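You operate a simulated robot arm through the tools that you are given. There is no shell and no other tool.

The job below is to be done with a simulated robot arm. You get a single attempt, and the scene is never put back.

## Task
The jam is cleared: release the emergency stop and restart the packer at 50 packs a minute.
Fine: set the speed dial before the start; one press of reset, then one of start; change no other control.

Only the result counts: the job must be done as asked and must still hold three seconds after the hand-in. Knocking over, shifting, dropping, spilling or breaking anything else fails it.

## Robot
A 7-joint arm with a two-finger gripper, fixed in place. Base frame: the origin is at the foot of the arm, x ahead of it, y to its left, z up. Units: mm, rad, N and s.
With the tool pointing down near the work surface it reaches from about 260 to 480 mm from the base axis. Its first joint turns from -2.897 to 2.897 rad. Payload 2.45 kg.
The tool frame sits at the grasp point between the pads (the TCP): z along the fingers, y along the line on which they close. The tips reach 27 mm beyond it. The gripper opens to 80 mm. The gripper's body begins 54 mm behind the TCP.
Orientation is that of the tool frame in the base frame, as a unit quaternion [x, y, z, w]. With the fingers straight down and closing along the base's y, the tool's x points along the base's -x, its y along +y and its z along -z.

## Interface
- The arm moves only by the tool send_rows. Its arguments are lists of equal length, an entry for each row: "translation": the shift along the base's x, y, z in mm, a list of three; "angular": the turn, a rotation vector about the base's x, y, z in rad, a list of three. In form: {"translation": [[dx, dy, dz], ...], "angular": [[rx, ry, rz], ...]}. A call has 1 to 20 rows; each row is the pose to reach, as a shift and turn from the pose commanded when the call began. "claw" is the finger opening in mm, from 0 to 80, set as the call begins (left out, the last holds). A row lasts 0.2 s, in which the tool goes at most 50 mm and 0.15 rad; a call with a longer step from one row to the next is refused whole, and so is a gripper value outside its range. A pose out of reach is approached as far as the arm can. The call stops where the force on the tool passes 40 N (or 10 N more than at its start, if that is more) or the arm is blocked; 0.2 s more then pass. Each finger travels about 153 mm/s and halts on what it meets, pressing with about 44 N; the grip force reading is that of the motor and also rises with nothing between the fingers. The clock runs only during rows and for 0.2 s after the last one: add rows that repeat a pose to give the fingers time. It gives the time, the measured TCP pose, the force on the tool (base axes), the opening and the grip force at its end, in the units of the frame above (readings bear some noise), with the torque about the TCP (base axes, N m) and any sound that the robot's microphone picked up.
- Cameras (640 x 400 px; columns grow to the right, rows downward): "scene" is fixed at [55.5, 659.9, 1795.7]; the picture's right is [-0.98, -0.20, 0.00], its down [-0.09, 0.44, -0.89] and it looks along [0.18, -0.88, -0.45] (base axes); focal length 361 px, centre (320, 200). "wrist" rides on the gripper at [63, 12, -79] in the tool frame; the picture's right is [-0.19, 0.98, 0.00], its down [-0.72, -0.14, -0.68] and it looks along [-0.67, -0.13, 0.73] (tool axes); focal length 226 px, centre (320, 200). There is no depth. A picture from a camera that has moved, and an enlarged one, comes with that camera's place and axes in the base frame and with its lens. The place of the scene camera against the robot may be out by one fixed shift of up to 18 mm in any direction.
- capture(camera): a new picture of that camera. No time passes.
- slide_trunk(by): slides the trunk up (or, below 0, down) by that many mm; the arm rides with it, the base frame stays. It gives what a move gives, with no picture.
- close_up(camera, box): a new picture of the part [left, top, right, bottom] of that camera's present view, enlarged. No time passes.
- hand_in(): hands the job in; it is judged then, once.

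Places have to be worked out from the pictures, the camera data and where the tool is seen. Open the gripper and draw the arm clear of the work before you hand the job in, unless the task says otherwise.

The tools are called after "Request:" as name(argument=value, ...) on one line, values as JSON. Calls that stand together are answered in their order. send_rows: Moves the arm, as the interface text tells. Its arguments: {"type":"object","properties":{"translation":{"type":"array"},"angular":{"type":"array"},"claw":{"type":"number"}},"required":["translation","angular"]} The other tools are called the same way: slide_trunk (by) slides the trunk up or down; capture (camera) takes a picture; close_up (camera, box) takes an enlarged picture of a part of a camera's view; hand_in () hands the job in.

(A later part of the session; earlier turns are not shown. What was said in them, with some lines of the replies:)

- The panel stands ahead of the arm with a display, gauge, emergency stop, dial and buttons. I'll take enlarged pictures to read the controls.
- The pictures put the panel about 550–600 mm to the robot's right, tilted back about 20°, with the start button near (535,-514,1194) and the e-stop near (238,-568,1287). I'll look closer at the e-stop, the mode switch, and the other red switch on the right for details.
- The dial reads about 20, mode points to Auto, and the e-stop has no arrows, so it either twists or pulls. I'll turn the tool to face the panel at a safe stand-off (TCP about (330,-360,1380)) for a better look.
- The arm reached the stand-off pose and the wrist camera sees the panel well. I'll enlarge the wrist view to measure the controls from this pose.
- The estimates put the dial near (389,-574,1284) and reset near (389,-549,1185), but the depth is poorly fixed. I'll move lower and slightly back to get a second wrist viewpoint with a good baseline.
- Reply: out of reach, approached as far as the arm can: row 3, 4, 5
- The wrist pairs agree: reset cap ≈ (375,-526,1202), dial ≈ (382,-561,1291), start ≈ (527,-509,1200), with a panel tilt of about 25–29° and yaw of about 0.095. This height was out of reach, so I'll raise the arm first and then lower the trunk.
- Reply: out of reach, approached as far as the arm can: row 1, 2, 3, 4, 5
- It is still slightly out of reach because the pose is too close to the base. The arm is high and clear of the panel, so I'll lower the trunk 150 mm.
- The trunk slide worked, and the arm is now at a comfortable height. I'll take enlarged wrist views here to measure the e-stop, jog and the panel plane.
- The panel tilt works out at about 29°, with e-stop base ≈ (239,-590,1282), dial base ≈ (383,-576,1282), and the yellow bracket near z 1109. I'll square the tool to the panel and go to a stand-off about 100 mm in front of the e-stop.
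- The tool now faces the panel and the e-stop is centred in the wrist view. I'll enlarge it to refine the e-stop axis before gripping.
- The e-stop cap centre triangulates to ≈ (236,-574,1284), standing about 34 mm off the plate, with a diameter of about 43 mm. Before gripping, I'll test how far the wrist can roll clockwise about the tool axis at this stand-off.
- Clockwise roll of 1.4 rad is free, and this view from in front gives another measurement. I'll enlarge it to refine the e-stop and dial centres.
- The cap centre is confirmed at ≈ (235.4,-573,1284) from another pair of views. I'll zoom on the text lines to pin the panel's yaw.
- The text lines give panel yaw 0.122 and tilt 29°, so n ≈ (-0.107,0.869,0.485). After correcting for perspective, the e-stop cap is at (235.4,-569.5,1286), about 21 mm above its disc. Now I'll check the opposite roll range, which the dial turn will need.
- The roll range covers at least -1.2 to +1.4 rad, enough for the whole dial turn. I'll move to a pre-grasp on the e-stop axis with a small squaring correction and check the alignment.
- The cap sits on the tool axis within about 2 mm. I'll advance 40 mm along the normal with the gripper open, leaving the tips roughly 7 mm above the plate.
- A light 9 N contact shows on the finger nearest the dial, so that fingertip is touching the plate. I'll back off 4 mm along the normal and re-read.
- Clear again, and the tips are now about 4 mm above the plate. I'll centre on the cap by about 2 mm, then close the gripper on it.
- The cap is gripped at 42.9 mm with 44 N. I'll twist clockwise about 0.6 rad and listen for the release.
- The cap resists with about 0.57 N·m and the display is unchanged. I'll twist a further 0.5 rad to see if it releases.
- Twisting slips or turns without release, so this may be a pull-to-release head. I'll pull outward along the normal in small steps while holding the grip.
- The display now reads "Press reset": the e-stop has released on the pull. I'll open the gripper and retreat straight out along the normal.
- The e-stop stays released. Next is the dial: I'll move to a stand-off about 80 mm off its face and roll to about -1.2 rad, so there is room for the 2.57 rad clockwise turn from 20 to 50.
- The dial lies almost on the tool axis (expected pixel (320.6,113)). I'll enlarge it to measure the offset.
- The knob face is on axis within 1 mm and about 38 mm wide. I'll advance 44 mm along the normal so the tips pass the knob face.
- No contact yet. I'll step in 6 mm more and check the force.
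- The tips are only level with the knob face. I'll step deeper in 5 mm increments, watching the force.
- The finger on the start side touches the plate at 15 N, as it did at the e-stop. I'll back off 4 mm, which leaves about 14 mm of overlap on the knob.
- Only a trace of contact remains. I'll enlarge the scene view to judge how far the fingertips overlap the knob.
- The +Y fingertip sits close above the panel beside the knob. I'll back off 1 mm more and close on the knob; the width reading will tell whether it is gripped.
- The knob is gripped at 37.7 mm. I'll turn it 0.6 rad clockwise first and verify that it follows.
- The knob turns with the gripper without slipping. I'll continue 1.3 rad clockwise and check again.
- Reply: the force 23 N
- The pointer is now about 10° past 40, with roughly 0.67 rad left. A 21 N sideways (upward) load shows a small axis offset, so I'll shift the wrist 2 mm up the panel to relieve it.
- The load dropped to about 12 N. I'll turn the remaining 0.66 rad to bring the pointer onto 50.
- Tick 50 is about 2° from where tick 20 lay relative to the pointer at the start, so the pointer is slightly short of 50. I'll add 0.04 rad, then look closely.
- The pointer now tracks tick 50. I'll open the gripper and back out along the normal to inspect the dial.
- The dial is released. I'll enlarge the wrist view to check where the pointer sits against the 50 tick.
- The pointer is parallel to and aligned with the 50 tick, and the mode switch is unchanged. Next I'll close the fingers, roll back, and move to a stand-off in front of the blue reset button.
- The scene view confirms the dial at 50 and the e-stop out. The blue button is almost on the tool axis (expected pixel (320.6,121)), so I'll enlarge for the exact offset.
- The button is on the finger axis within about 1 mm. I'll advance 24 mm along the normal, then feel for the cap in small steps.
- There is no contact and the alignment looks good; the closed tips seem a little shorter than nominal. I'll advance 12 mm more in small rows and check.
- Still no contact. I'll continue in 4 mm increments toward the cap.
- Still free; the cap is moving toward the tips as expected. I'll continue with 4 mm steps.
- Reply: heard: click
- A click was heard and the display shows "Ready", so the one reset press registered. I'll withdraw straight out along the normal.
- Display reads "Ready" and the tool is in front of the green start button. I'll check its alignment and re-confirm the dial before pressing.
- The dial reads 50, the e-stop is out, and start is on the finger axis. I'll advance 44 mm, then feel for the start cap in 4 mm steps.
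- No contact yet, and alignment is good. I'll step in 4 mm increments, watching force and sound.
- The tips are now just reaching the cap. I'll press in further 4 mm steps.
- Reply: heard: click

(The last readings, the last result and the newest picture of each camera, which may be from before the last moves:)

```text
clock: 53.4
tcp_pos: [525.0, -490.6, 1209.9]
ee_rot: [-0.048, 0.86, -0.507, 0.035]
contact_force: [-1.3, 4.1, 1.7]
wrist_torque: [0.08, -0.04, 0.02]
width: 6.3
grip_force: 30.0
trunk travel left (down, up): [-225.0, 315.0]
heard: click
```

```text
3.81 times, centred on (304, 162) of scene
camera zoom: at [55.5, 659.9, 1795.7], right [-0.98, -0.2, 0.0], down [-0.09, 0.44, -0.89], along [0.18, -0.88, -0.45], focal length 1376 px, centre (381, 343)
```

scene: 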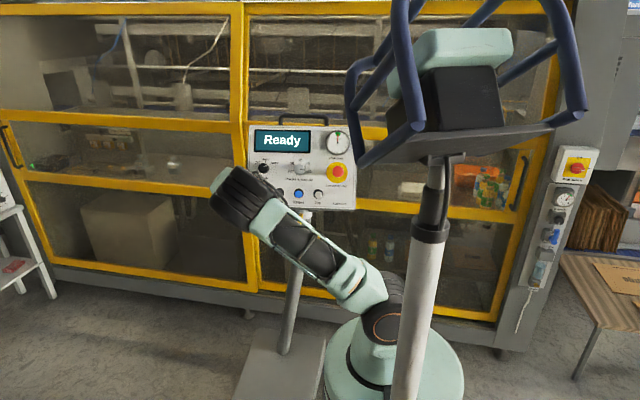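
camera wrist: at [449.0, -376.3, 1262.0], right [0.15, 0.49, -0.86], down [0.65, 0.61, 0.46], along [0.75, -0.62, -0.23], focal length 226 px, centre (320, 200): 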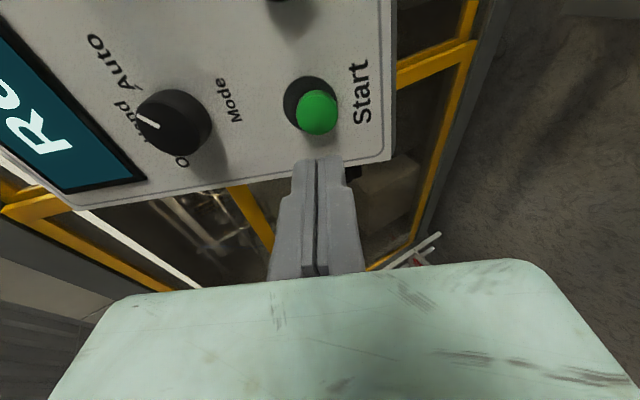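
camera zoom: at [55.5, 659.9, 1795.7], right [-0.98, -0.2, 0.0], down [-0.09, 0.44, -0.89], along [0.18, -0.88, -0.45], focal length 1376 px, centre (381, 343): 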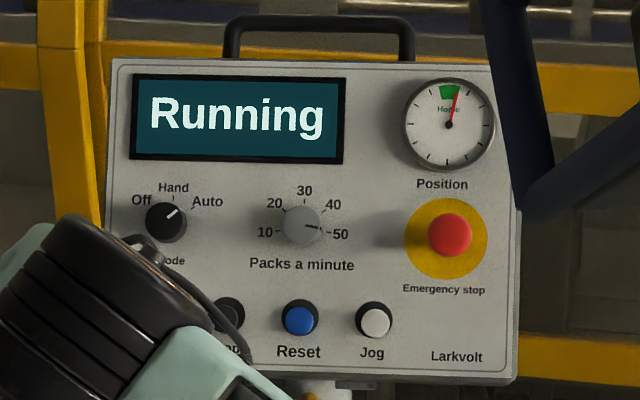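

"Running" is displayed after a single click. I'll withdraw straight out along the normal, then open the gripper and move the arm clear.

Request:
send_rows(translation=[[-1.6, 13, 7.3], [-3.2, 26, 14.6], [-4.8, 39, 21.8], [-6.4, 52.1, 29.1], [-8.5, 69.5, 38.8], [-10.6, 86.9, 48.5], [-12.8, 104.2, 58.2]], angular=[[0, 0, 0], [0, 0, 0], [0, 0, 0], [0, 0, 0], [0, 0, 0], [0, 0, 0], [0, 0, 0]])

Request:
send_rows(translation=[[-15, 10, 10], [-30, 20, 20], [-45, 30, 30], [-60, 40, 40], [-60, 40, 40]], angular=[[0, 0, 0], [0, 0, 0], [0, 0, 0], [0, 0, 0], [0, 0, 0]], claw=80)

Request:
capture(camera="wrist")

Request:
capture(camera="scene")

Request:
close_up(camera="scene", box=[240, 110, 368, 215])

```text
clock: 55.0
tcp_pos: [511.2, -387.3, 1268.1]
ee_rot: [-0.048, 0.86, -0.507, 0.034]
contact_force: [1.2, 0.8, -0.5]
wrist_torque: [-0.01, -0.02, 0.0]
width: 0.0
grip_force: 29.5
trunk travel left (down, up): [-225.0, 315.0]
```

```text
clock: 56.1
tcp_pos: [452.7, -346.9, 1307.5]
ee_rot: [-0.047, 0.86, -0.507, 0.034]
contact_force: [-0.2, 0.6, -0.2]
wrist_torque: [-0.02, 0.01, -0.01]
width: 80.1
grip_force: 0.1
trunk travel left (down, up): [-225.0, 315.0]
```

```text
taken
camera wrist: at [380.3, -279.4, 1332.7], right [0.15, 0.49, -0.86], down [0.65, 0.61, 0.46], along [0.75, -0.62, -0.23], focal length 226 px, centre (320, 200)
```

wrist: 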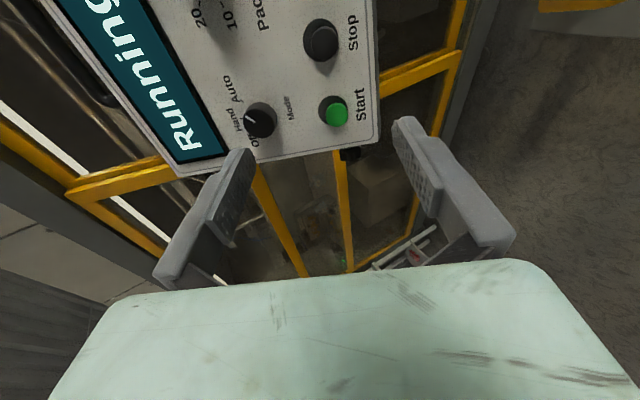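

```text
taken
```

scene: 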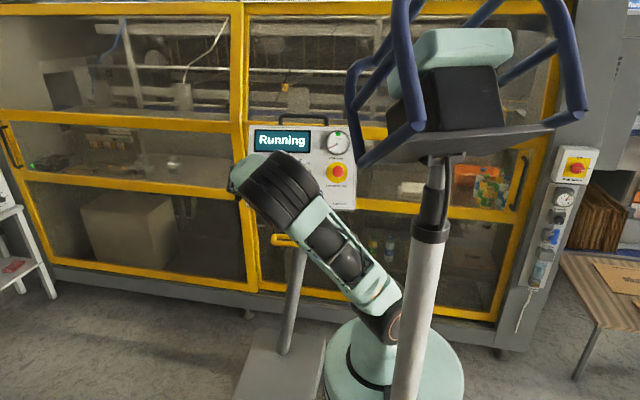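

```text
3.81 times, centred on (304, 162) of scene
camera zoom: at [55.5, 659.9, 1795.7], right [-0.98, -0.2, 0.0], down [-0.09, 0.44, -0.89], along [0.18, -0.88, -0.45], focal length 1376 px, centre (381, 343)
```

zoom: 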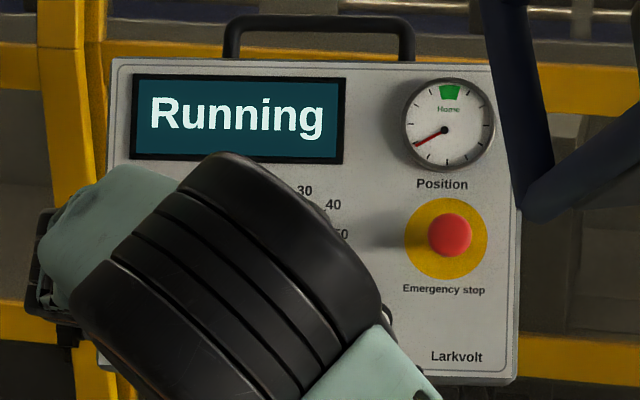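

The packer is running, the gripper is open and the arm is well clear. I'll let about 3 s pass while drawing a bit further up and away, then confirm it still runs.

Request:
send_rows(translation=[[-10, 0, 20], [-20, 0, 40], [-30, 0, 60], [-40, 0, 80], [-40, 0, 80], [-40, 0, 80], [-40, 0, 80], [-40, 0, 80], [-40, 0, 80], [-40, 0, 80], [-40, 0, 80], [-40, 0, 80], [-40, 0, 80], [-40, 0, 80], [-40, 0, 80]], angular=[[0, 0, 0], [0, 0, 0], [0, 0, 0], [0, 0, 0], [0, 0, 0], [0, 0, 0], [0, 0, 0], [0, 0, 0], [0, 0, 0], [0, 0, 0], [0, 0, 0], [0, 0, 0], [0, 0, 0], [0, 0, 0], [0, 0, 0]])

Request:
close_up(camera="scene", box=[240, 110, 368, 215])

Request:
capture(camera="wrist")

```text
clock: 59.4
tcp_pos: [412.1, -348.3, 1386.7]
ee_rot: [-0.048, 0.86, -0.507, 0.034]
contact_force: [0.6, 0.4, 0.4]
wrist_torque: [-0.03, -0.03, -0.04]
width: 80.1
grip_force: 0.0
trunk travel left (down, up): [-225.0, 315.0]
```

```text
3.81 times, centred on (304, 162) of scene
camera zoom: at [55.5, 659.9, 1795.7], right [-0.98, -0.2, 0.0], down [-0.09, 0.44, -0.89], along [0.18, -0.88, -0.45], focal length 1376 px, centre (381, 343)
```

zoom: 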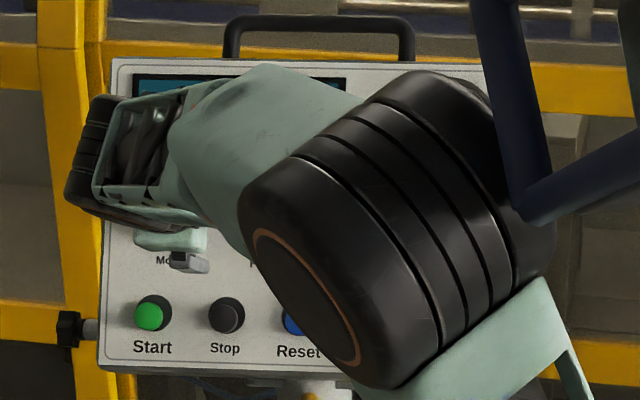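

```text
taken
camera wrist: at [340.0, -280.9, 1412.3], right [0.15, 0.5, -0.86], down [0.65, 0.61, 0.46], along [0.75, -0.62, -0.23], focal length 226 px, centre (320, 200)
```

wrist: 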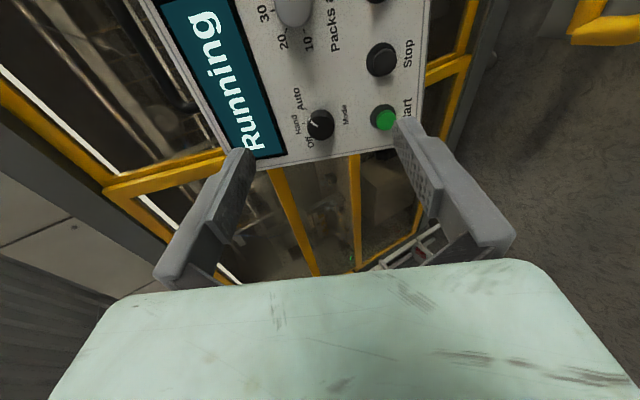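

The display still shows "Running" about 6 s after the start press. The dial is at 50, the e-stop is released, the mode switch is unchanged, and the arm is clear with the gripper open. I'm handing the job in.

Request:
hand_in()

```text
The job is handed in.
```

The packer is running again with the speed dial at 50 packs a minute. The display still read "Running" about 6 seconds after the start press, when I handed the job in.

- **Emergency stop:** it released with a pull, after a clockwise twist had no effect. The display then changed to "Press reset".
- **Speed dial:** turned from 20 to 50 before the start. Close-up views from the wrist and scene cameras showed the pointer on the 50 mark.
- **Reset and start:** one press each, in that order, each with a single click. The display went from "Ready" after reset to "Running" after start.
- **Other controls:** I did not touch the mode switch, stop or jog.

While lining up on the emergency stop and the dial, a fingertip lightly touched the panel face (9 N and 16 N). Nothing was moved or marked that I could see. The gripper is open and the arm is clear of the panel. The trunk is still 150 mm lower than where it started.
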